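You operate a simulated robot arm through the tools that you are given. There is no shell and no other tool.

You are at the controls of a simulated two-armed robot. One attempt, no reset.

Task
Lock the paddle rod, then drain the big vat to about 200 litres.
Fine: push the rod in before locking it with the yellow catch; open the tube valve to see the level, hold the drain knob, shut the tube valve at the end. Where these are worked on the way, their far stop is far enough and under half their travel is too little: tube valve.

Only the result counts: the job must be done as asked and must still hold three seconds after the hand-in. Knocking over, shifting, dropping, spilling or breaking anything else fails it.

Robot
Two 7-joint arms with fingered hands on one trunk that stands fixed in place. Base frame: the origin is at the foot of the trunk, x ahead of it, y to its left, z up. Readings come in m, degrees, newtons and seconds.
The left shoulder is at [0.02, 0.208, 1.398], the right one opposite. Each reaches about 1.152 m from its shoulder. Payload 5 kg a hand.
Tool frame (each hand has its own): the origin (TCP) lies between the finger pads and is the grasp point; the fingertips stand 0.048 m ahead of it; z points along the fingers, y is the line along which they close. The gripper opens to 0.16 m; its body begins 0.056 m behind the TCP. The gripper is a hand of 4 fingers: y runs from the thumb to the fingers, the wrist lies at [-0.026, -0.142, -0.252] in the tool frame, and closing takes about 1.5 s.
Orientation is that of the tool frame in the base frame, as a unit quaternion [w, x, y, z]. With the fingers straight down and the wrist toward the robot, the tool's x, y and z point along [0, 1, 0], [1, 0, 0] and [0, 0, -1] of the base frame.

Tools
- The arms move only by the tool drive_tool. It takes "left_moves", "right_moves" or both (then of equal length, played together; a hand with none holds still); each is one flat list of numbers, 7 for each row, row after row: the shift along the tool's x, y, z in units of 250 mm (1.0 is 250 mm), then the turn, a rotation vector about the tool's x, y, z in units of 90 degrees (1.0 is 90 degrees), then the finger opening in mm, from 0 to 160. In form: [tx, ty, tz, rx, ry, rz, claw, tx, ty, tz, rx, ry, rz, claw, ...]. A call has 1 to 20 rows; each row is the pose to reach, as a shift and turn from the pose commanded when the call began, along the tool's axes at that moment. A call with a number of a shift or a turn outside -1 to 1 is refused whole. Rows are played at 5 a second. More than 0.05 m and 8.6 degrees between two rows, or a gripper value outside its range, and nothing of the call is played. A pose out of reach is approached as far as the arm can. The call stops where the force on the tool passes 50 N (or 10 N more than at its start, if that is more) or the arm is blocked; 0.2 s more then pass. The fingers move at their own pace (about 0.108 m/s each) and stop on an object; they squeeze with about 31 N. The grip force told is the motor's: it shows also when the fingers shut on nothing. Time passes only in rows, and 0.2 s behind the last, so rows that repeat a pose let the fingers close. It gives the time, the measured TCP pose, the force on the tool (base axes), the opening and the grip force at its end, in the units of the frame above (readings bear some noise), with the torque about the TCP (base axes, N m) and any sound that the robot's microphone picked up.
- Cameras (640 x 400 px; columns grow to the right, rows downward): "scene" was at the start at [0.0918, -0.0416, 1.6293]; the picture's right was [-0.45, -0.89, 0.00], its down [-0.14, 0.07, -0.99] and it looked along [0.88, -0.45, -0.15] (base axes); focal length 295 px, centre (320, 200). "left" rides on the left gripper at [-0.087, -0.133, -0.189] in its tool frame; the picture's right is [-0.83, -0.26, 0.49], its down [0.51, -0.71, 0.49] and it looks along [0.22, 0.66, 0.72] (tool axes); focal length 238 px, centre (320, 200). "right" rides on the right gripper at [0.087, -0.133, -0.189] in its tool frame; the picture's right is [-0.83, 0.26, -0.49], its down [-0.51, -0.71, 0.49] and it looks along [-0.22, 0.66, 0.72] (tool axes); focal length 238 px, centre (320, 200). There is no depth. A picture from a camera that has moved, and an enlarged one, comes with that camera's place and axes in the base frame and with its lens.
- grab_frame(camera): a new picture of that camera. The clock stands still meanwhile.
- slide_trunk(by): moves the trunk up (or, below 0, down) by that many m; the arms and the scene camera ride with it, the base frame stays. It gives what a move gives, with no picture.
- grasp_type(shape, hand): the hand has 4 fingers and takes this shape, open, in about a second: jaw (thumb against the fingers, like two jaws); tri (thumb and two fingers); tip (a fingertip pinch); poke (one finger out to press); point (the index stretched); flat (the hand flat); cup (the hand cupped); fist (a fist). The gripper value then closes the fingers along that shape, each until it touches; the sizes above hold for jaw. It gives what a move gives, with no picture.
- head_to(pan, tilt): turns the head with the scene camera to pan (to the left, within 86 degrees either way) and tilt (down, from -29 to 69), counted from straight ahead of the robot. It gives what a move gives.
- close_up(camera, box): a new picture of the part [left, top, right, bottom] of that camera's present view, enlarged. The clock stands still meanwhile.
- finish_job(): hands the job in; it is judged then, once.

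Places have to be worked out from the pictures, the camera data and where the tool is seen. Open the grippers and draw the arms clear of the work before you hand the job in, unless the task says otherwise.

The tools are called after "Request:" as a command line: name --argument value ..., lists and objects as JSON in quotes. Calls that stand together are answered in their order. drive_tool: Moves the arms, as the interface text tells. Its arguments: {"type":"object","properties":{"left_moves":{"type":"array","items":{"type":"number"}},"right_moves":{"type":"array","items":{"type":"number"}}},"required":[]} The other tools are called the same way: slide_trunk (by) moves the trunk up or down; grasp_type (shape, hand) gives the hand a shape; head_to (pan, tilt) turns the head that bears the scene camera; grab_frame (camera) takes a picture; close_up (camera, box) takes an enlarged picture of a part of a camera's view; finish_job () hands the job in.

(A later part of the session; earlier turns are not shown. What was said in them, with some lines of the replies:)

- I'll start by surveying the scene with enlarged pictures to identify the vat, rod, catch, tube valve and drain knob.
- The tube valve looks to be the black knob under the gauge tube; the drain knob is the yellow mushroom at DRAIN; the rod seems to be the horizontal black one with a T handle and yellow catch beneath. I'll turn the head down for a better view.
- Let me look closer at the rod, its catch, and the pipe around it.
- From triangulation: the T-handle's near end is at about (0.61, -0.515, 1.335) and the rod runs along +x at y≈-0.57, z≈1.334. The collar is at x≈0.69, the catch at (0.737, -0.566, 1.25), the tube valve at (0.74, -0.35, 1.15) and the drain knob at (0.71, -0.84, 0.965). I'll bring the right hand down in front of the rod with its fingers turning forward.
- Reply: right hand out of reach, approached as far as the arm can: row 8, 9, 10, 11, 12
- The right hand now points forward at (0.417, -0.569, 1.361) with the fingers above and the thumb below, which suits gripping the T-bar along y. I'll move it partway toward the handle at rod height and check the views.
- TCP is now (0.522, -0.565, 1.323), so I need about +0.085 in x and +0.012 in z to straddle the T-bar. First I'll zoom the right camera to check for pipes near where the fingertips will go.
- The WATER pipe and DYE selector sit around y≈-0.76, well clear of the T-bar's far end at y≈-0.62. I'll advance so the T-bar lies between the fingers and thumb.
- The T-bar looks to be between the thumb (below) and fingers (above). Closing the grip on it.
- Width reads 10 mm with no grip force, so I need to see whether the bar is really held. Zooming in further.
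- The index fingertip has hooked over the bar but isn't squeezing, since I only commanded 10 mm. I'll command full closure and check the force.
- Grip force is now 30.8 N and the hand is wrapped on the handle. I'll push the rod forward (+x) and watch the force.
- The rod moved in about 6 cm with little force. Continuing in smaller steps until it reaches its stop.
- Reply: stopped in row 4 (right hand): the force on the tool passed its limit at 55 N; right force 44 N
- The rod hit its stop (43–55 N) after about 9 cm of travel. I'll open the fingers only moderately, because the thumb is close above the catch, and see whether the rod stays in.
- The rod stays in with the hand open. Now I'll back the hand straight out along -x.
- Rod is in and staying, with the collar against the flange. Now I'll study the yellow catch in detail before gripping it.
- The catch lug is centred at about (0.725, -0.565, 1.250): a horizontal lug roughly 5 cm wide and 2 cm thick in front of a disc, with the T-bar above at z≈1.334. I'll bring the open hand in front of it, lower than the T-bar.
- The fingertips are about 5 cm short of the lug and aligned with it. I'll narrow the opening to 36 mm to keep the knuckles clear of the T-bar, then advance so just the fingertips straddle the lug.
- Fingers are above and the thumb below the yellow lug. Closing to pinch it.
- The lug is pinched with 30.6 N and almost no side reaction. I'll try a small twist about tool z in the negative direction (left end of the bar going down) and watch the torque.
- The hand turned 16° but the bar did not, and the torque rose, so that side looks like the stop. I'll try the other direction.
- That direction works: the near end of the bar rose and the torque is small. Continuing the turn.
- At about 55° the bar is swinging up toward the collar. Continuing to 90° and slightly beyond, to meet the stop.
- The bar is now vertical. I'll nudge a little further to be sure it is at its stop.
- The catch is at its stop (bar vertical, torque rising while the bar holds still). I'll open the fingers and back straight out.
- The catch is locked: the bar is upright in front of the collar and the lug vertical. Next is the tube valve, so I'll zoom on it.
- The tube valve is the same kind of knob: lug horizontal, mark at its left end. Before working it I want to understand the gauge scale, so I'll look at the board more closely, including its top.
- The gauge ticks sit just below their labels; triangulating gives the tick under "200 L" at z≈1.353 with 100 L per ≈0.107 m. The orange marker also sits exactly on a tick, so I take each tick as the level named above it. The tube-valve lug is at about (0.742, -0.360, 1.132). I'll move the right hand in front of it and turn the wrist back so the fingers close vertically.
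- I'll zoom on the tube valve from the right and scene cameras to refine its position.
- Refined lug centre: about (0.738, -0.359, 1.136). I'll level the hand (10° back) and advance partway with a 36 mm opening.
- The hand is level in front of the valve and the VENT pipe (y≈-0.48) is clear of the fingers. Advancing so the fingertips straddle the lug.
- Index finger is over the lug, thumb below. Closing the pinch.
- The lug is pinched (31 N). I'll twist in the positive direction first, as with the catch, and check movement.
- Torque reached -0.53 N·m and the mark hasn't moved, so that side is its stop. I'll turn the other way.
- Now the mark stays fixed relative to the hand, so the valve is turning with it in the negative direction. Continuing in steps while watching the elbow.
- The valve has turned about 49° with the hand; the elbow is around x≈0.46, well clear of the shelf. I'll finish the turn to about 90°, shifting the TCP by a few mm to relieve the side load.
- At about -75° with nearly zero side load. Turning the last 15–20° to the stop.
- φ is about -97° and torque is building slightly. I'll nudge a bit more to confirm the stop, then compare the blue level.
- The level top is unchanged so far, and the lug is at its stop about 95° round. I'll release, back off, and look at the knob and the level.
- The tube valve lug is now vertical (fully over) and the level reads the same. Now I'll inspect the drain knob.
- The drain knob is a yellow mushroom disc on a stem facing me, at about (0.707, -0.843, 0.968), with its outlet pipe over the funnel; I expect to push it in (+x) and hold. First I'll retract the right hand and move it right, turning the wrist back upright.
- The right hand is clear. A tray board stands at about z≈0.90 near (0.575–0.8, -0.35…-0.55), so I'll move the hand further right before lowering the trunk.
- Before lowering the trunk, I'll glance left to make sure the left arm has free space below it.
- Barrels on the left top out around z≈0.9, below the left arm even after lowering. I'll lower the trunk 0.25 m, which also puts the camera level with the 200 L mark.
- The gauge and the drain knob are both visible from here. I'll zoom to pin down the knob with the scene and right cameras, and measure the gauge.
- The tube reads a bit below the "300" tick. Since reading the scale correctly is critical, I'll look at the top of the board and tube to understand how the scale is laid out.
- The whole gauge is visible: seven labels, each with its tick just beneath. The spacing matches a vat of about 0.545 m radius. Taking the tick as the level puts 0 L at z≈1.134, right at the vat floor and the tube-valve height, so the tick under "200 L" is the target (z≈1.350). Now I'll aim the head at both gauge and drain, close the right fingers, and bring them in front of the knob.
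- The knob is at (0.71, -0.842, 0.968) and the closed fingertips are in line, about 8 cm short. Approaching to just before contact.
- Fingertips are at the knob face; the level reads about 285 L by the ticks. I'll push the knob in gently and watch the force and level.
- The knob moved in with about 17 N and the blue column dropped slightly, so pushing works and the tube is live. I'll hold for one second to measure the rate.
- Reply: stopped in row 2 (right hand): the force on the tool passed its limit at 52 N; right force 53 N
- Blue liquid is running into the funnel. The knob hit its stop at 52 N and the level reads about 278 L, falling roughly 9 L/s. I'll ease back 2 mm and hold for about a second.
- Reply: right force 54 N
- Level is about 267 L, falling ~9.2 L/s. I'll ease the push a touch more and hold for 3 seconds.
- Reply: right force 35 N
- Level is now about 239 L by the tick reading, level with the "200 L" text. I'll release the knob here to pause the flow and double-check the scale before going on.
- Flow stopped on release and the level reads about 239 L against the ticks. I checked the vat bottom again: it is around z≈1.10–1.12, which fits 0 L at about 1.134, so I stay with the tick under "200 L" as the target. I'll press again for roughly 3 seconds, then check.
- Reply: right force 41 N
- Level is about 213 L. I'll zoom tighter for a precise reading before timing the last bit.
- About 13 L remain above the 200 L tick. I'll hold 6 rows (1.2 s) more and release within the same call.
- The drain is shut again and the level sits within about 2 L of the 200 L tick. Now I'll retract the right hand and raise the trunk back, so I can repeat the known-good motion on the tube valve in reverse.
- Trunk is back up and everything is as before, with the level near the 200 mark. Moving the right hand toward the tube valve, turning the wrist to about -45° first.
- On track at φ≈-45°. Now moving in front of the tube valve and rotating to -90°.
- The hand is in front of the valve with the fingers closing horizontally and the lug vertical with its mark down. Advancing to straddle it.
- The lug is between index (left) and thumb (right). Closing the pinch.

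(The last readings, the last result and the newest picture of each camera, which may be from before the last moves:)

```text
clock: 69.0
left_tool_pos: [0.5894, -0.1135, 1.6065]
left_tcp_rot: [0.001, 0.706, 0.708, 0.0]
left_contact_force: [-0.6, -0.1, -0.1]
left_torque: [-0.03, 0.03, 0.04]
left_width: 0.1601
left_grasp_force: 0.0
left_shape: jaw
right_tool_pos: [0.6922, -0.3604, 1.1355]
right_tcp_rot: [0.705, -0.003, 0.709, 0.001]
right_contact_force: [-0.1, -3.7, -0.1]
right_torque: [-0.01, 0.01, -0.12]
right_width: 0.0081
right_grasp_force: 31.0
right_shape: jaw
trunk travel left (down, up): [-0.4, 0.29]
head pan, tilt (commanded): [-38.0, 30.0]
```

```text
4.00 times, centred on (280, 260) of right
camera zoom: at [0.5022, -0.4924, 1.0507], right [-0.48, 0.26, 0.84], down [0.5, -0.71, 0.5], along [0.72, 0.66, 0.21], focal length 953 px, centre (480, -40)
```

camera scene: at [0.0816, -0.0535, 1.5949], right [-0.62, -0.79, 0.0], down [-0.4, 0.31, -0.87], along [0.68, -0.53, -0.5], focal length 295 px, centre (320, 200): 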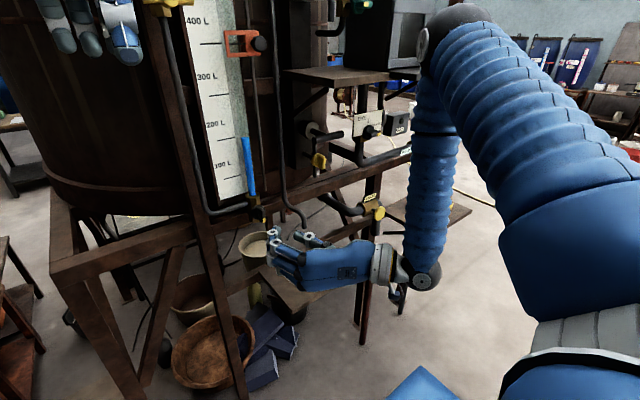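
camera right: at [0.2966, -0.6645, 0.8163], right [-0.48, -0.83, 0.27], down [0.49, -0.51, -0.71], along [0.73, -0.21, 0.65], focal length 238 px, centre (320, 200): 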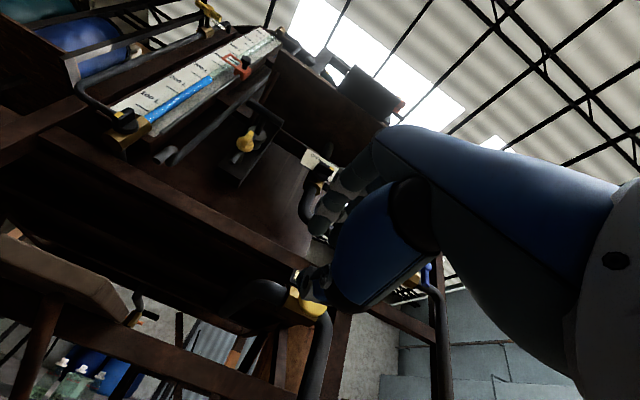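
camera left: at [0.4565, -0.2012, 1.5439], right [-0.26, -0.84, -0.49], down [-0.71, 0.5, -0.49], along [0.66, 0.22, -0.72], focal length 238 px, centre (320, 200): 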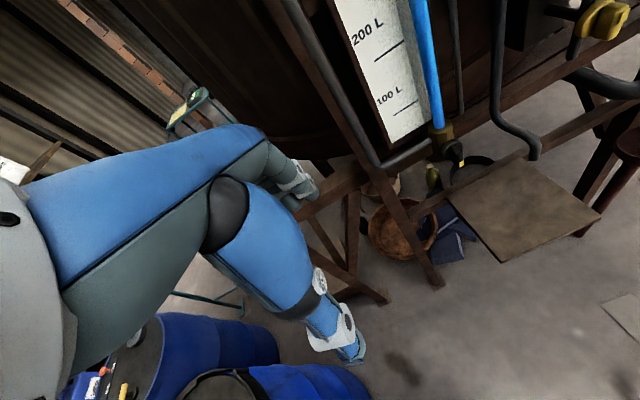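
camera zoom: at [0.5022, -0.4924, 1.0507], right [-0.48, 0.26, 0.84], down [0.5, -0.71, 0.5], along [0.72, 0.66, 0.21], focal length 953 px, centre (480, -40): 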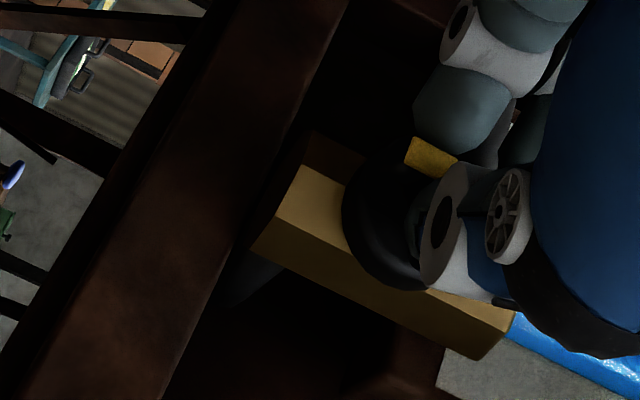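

Gripped (31 N, 8 mm). Turning back in the positive direction to shut the valve.

Request:
drive_tool --right_moves '[0, 0, 0, 0, 0, 0.08, 0, 0, 0, 0, 0, 0, 0.16, 0, 0, 0, 0, 0, 0, 0.24, 0, 0, 0, 0, 0, 0, 0.32, 0, 0, 0, 0, 0, 0, 0.4, 0, 0, 0, 0, 0, 0, 0.48, 0]'

Request:
close_up --camera "scene" --box '[225, 185, 305, 235]'

Request:
close_up --camera "right" --box '[220, 210, 340, 310]'

```text
clock: 70.4
left_tool_pos: [0.5886, -0.114, 1.6048]
left_tcp_rot: [0.001, 0.706, 0.708, 0.0]
left_contact_force: [-0.2, 0.2, 0.2]
left_torque: [0.02, -0.01, 0.0]
left_width: 0.1595
left_grasp_force: 0.2
left_shape: jaw
right_tool_pos: [0.6891, -0.3586, 1.1346]
right_tcp_rot: [0.655, 0.259, 0.66, 0.261]
right_contact_force: [-7.4, -4.7, 4.0]
right_torque: [0.0, 0.02, -0.18]
right_width: 0.0075
right_grasp_force: 31.1
right_shape: jaw
trunk travel left (down, up): [-0.4, 0.29]
head pan, tilt (commanded): [-38.0, 30.0]
```

```text
8.00 times, centred on (265, 210) of scene
camera zoom: at [0.0795, -0.0557, 1.595], right [-0.62, -0.79, 0.0], down [-0.39, 0.31, -0.87], along [0.68, -0.53, -0.5], focal length 2364 px, centre (760, 120)
```

zoom: 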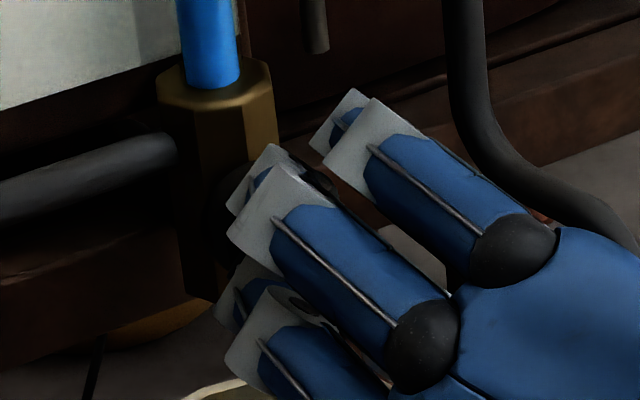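

```text
4.00 times, centred on (280, 260) of right
camera zoom: at [0.4995, -0.397, 0.9823], right [-0.48, -0.39, 0.79], down [0.5, -0.86, -0.12], along [0.72, 0.33, 0.6], focal length 953 px, centre (480, -40)
```

zoom: 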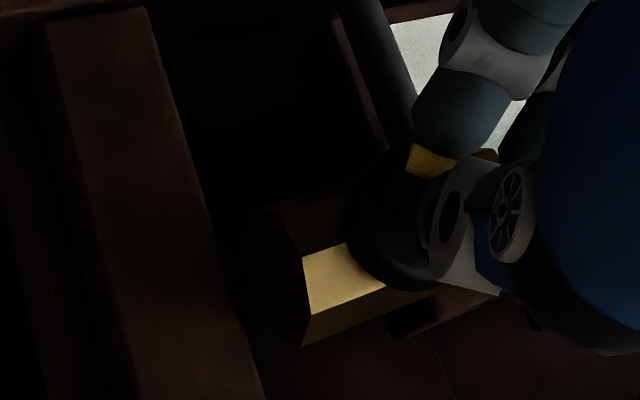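

The mark stays fixed in the hand, so the valve is turning with it (φ≈-47°). Continuing to the closed stop and slightly beyond.

Request:
drive_tool --right_moves '[0, 0, 0, 0, 0, 0.08, 0, 0, 0, 0, 0, 0, 0.16, 0, 0, 0, 0, 0, 0, 0.24, 0, 0, 0, 0, 0, 0, 0.32, 0, 0, 0, 0, 0, 0, 0.4, 0, 0, 0, 0, 0, 0, 0.48, 0, 0, 0, 0, 0, 0, 0.55, 0, 0, 0, 0, 0, 0, 0.62, 0]'

Request:
close_up --camera "scene" --box '[225, 185, 305, 235]'

Request:
close_up --camera "right" --box '[220, 210, 340, 310]'

Request:
close_up --camera "left" --box '[420, 170, 540, 250]'

```text
clock: 72.2
left_tool_pos: [0.5862, -0.1134, 1.6064]
left_tcp_rot: [0.002, 0.706, 0.708, 0.001]
left_contact_force: [0.4, 0.5, -0.5]
left_torque: [0.02, -0.01, -0.01]
left_width: 0.1597
left_grasp_force: 0.0
left_shape: jaw
right_tool_pos: [0.6883, -0.3592, 1.1345]
right_tcp_rot: [0.457, 0.537, 0.461, 0.538]
right_contact_force: [-27.7, 3.3, 6.2]
right_torque: [-0.22, -0.17, 0.06]
right_width: 0.0081
right_grasp_force: 31.0
right_shape: jaw
trunk travel left (down, up): [-0.4, 0.29]
head pan, tilt (commanded): [-38.0, 30.0]
```

```text
8.00 times, centred on (265, 210) of scene
camera zoom: at [0.0768, -0.0546, 1.5952], right [-0.62, -0.79, 0.0], down [-0.39, 0.31, -0.87], along [0.68, -0.53, -0.5], focal length 2364 px, centre (760, 120)
```

zoom: 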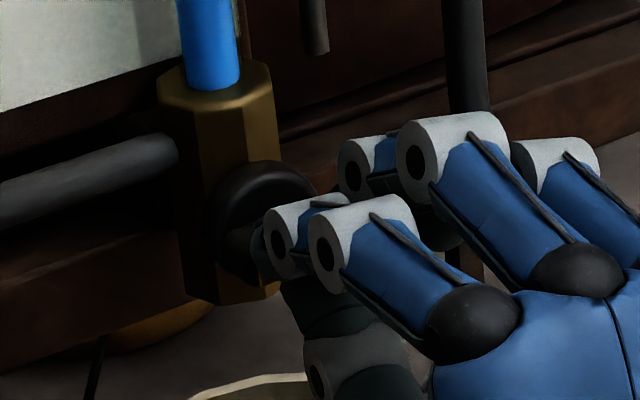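

```text
4.00 times, centred on (280, 260) of right
camera zoom: at [0.4979, -0.2525, 1.0198], right [-0.48, -0.87, 0.13], down [0.49, -0.39, -0.78], along [0.73, -0.31, 0.61], focal length 953 px, centre (480, -40)
```

zoom: 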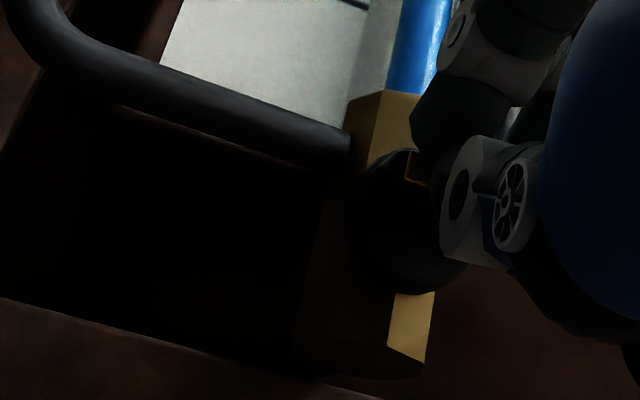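

```text
5.00 times, centred on (480, 210) of left
camera zoom: at [0.4532, -0.1997, 1.7952], right [-0.25, -0.84, -0.49], down [-0.71, 0.5, -0.49], along [0.66, 0.22, -0.72], focal length 1192 px, centre (-480, 150)
```

zoom: 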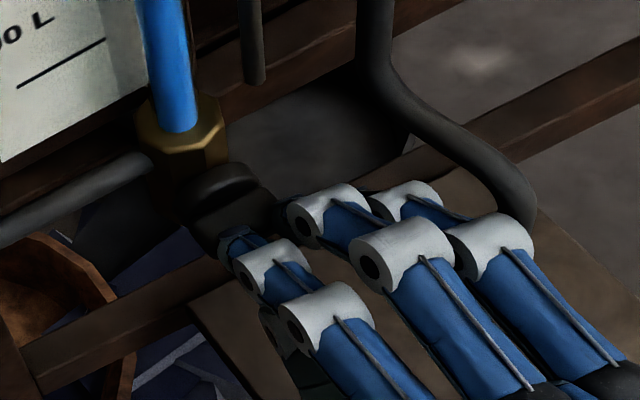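

Hand is at φ≈+9° with torque building at the stop, but there's a 28 N push along x. I'll ease back 3 mm and turn a little more to be sure it's fully shut.

Request:
drive_tool --right_moves '[0, 0, -0.012, 0, 0, 0.05, 0, 0, 0, -0.012, 0, 0, 0.1, 0]'

Request:
close_up --camera "right" --box '[220, 210, 340, 310]'

Request:
close_up --camera "scene" --box '[225, 185, 305, 235]'

```text
clock: 72.8
left_tool_pos: [0.5882, -0.1099, 1.6069]
left_tcp_rot: [0.002, 0.706, 0.709, 0.0]
left_contact_force: [0.5, -0.3, 0.1]
left_torque: [-0.06, -0.01, 0.03]
left_width: 0.1598
left_grasp_force: 0.0
left_shape: jaw
right_tool_pos: [0.6875, -0.3583, 1.1363]
right_tcp_rot: [0.413, 0.57, 0.419, 0.573]
right_contact_force: [-8.5, 4.6, 10.3]
right_torque: [-0.62, -0.49, -0.05]
right_width: 0.0082
right_grasp_force: 30.9
right_shape: jaw
trunk travel left (down, up): [-0.4, 0.29]
head pan, tilt (commanded): [-38.0, 30.0]
```

```text
4.00 times, centred on (280, 260) of right
camera zoom: at [0.4968, -0.2352, 1.0381], right [-0.48, -0.88, -0.01], down [0.49, -0.26, -0.83], along [0.73, -0.4, 0.56], focal length 953 px, centre (480, -40)
```

zoom: 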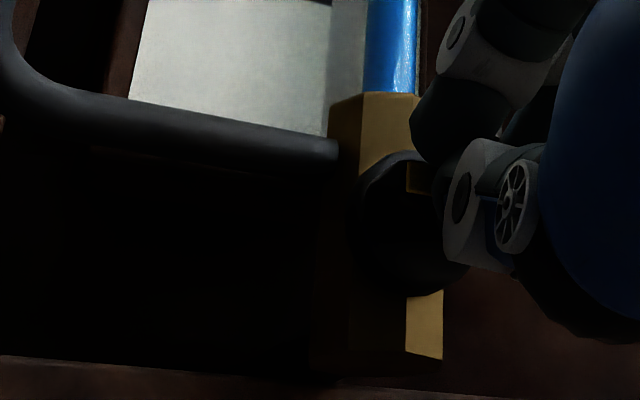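

```text
8.00 times, centred on (265, 210) of scene
camera zoom: at [0.079, -0.0542, 1.5951], right [-0.61, -0.79, 0.0], down [-0.39, 0.31, -0.87], along [0.68, -0.53, -0.5], focal length 2364 px, centre (760, 120)
```

zoom: 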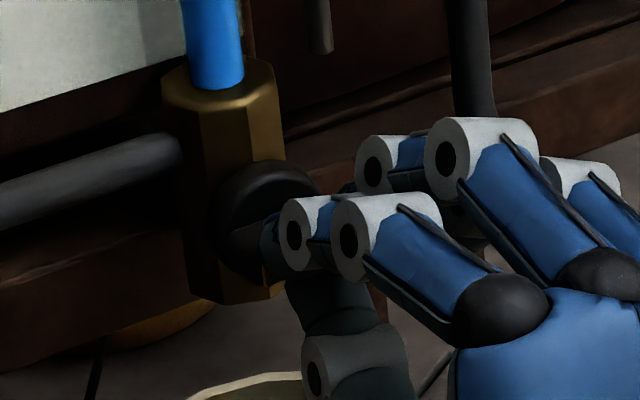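

Torque -0.62 N·m, so it is against the closed stop. Opening and backing out, then checking the lug.

Request:
drive_tool --right_moves '[0, 0, 0, 0, 0, 0, 25, 0, 0, 0, 0, 0, 0, 40, 0, 0, 0, 0, 0, 0, 40, 0, 0, -0.1, 0, 0, 0, 40, 0, 0, -0.2, 0, 0, 0, 40, 0, 0, -0.35, 0, 0, 0, 40, 0, 0, -0.5, 0, 0, 0, 40]'

Request:
close_up --camera "scene" --box '[225, 185, 305, 235]'

Request:
close_up --camera "scene" --box '[190, 110, 286, 210]'

Request:
grab_frame --camera "scene"

```text
clock: 74.4
left_tool_pos: [0.5888, -0.1135, 1.6072]
left_tcp_rot: [0.001, 0.706, 0.708, 0.001]
left_contact_force: [-0.4, -0.1, 0.8]
left_torque: [0.05, -0.07, 0.04]
left_width: 0.1596
left_grasp_force: 0.1
left_shape: jaw
right_tool_pos: [0.5613, -0.3595, 1.1351]
right_tcp_rot: [0.414, 0.571, 0.419, 0.572]
right_contact_force: [-0.4, -0.1, 0.0]
right_torque: [-0.02, 0.06, -0.01]
right_width: 0.0399
right_grasp_force: 0.0
right_shape: jaw
trunk travel left (down, up): [-0.4, 0.29]
head pan, tilt (commanded): [-38.0, 30.0]
```

```text
8.00 times, centred on (265, 210) of scene
camera zoom: at [0.079, -0.056, 1.595], right [-0.61, -0.79, 0.0], down [-0.39, 0.31, -0.87], along [0.68, -0.53, -0.5], focal length 2364 px, centre (760, 120)
```

zoom: 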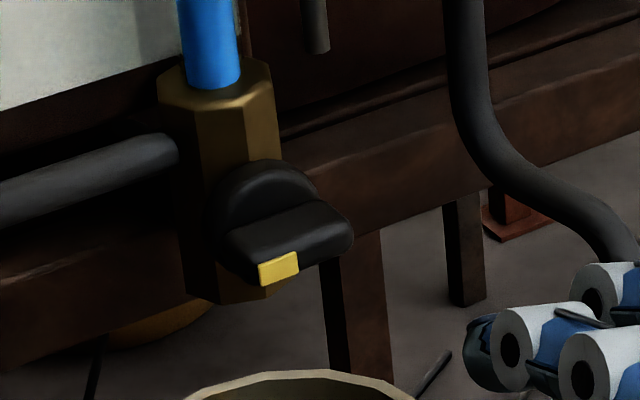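

```text
4.00 times, centred on (238, 160) of scene
camera zoom: at [0.079, -0.056, 1.595], right [-0.61, -0.79, 0.0], down [-0.39, 0.31, -0.87], along [0.68, -0.53, -0.5], focal length 1182 px, centre (648, 360)
```

zoom: 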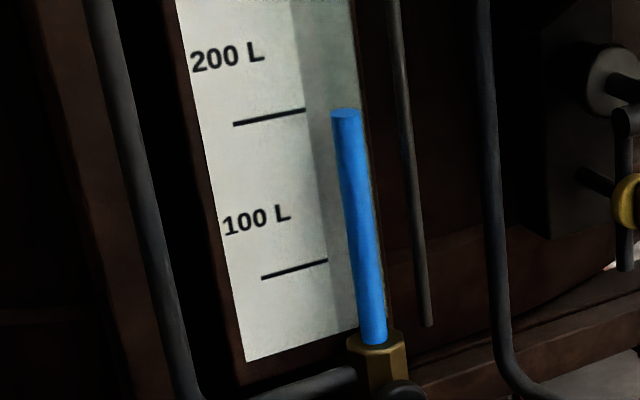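

```text
taken
camera scene: at [0.079, -0.056, 1.595], right [-0.61, -0.79, 0.0], down [-0.39, 0.31, -0.87], along [0.68, -0.53, -0.5], focal length 295 px, centre (320, 200)
```

scene: 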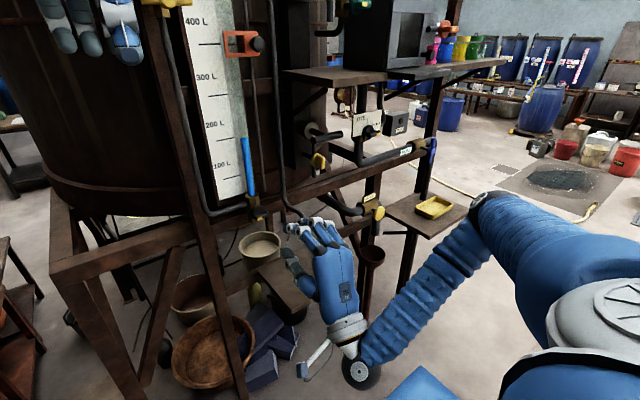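

The tube valve is shut again (lug horizontal, mark left) and the tube holds near the 200 L tick. Now I'll check the rod and catch once more, then draw both arms clear.

Request:
close_up --camera "scene" --box '[290, 100, 410, 230]'

Request:
drive_tool --right_moves '[0, 0, -0.15, 0, 0, 0, 60, -0.131, 0.113, -0.3, 0, 0, -0.03, 80, -0.263, 0.226, -0.36, 0, 0, -0.06, 110, -0.394, 0.338, -0.36, 0, 0, -0.1, 140, -0.526, 0.451, -0.36, 0, 0, -0.13, 150, -0.657, 0.564, -0.36, 0, 0, -0.16, 150, -0.789, 0.677, -0.36, 0, 0, -0.2, 150]' --left_moves '[0.0, -0.06, 0, 0, 0, 0, 160, 0.13, -0.12, 0, 0, 0, 0, 160, 0.27, -0.18, 0, 0, 0, 0, 160, 0.4, -0.24, 0, 0, 0, 0, 160, 0.53, -0.3, 0, 0, 0, 0, 160, 0.67, -0.36, 0, 0, 0, 0, 160, 0.8, -0.4, 0, 0, 0, 0, 160]'

Request:
grab_frame --camera "scene"

```text
3.08 times, centred on (350, 165) of scene
camera zoom: at [0.079, -0.056, 1.595], right [-0.61, -0.79, 0.0], down [-0.39, 0.31, -0.87], along [0.68, -0.53, -0.5], focal length 909 px, centre (228, 308)
```

zoom: 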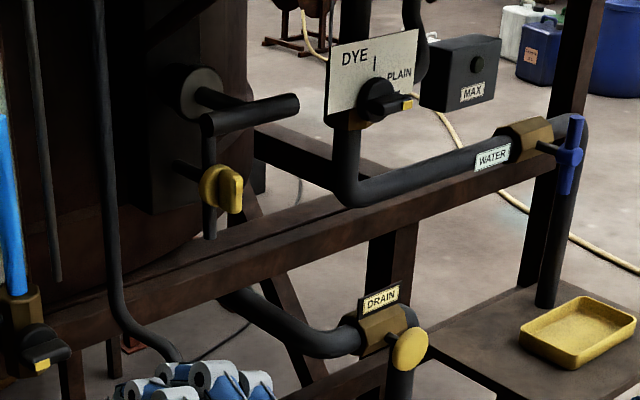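

```text
refused: row 2 steps farther than a row can; nothing moved
```

```text
taken
camera scene: at [0.079, -0.056, 1.595], right [-0.61, -0.79, 0.0], down [-0.39, 0.31, -0.87], along [0.68, -0.53, -0.5], focal length 295 px, centre (320, 200)
```

scene: 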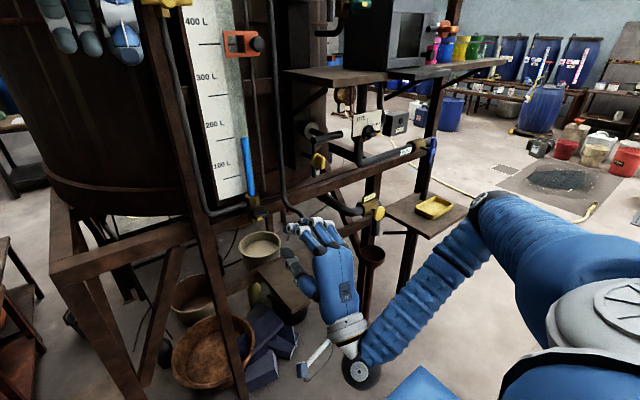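

Rod, catch, drain knob and tube valve all look right. One retract step was too long and nothing moved, so I'll use smaller steps.

Request:
drive_tool --right_moves '[0, 0, -0.15, 0, 0, 0, 60, 0, 0, -0.3, 0, 0, 0, 80, -0.1, 0.08, -0.36, 0, 0, -0.03, 100, -0.21, 0.18, -0.36, 0, 0, -0.06, 120, -0.32, 0.28, -0.36, 0, 0, -0.09, 140, -0.43, 0.38, -0.36, 0, 0, -0.12, 150, -0.55, 0.48, -0.36, 0, 0, -0.15, 150, -0.67, 0.58, -0.36, 0, 0, -0.18, 150, -0.789, 0.677, -0.36, 0, 0, -0.2, 150]' --left_moves '[0.0, -0.06, 0, 0, 0, 0, 160, 0.1, -0.1, 0, 0, 0, 0, 160, 0.2, -0.14, 0, 0, 0, 0, 160, 0.3, -0.18, 0, 0, 0, 0, 160, 0.4, -0.22, 0, 0, 0, 0, 160, 0.5, -0.26, 0, 0, 0, 0, 160, 0.6, -0.3, 0, 0, 0, 0, 160, 0.7, -0.35, 0, 0, 0, 0, 160, 0.8, -0.4, 0, 0, 0, 0, 160]'

Request:
grab_frame --camera "scene"

Request:
close_up --camera "scene" --box '[180, 80, 420, 230]'

```text
clock: 76.4
left_tool_pos: [0.4871, 0.0891, 1.6063]
left_tcp_rot: [0.001, 0.706, 0.708, 0.0]
left_contact_force: [-1.5, 0.0, 0.1]
left_torque: [-0.09, -0.07, -0.04]
left_width: 0.1596
left_grasp_force: 0.1
left_shape: jaw
right_tool_pos: [0.4734, -0.5988, 1.2379]
right_tcp_rot: [0.498, 0.499, 0.504, 0.499]
right_contact_force: [0.3, 0.8, 0.6]
right_torque: [-0.02, 0.1, -0.09]
right_width: 0.1498
right_grasp_force: 0.1
right_shape: jaw
trunk travel left (down, up): [-0.4, 0.29]
head pan, tilt (commanded): [-38.0, 30.0]
```

```text
taken
camera scene: at [0.0787, -0.0539, 1.5951], right [-0.62, -0.79, 0.0], down [-0.39, 0.31, -0.87], along [0.68, -0.53, -0.5], focal length 295 px, centre (320, 200)
```

scene: 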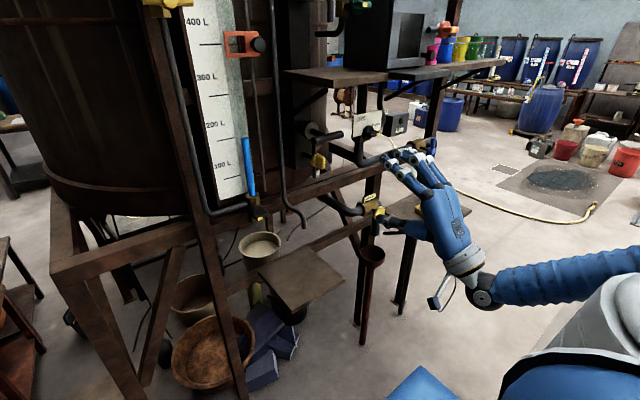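

```text
2.67 times, centred on (300, 155) of scene
camera zoom: at [0.0787, -0.0539, 1.5951], right [-0.62, -0.79, 0.0], down [-0.39, 0.31, -0.87], along [0.68, -0.53, -0.5], focal length 788 px, centre (373, 320)
```

zoom: 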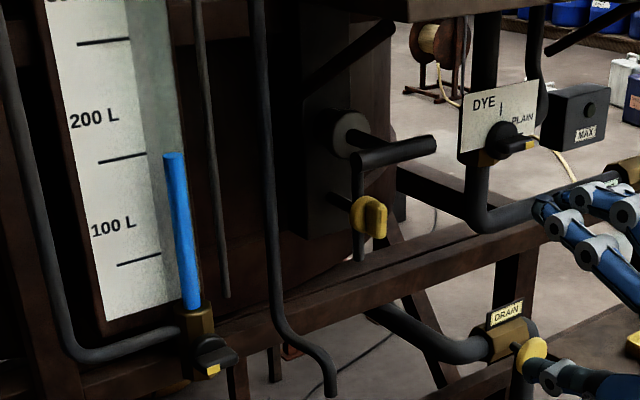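

Rod is in and latched, the drain knob is released, the tube valve is shut, the level holds at about the 200 L tick, and both hands are open and clear. Handing in.

Request:
finish_job

```text
The job is handed in.
```

I locked the paddle rod, drained the vat to about 202 litres by the gauge, and handed the job in. The result of the judging hasn't come back.

- **Rod:** pushed in to its stop. I then turned the yellow catch to upright, which puts its bar in front of the rod's collar.
- **Drain:** I opened the tube valve, held the drain knob in short stretches, and let go near 200 litres. The liquid ran into the funnel below and I saw no spills.
- **Tube valve:** turned back to its closed stop.
- **Arms:** both hands are open and clear of the work.

**Main doubt:** the gauge's lines don't sit level with their labels. I took the line just below "200 L" as 200 litres, because that puts zero at about the height of the vat floor. If the lines mark the halfway points instead, the vat holds nearer 150 litres.
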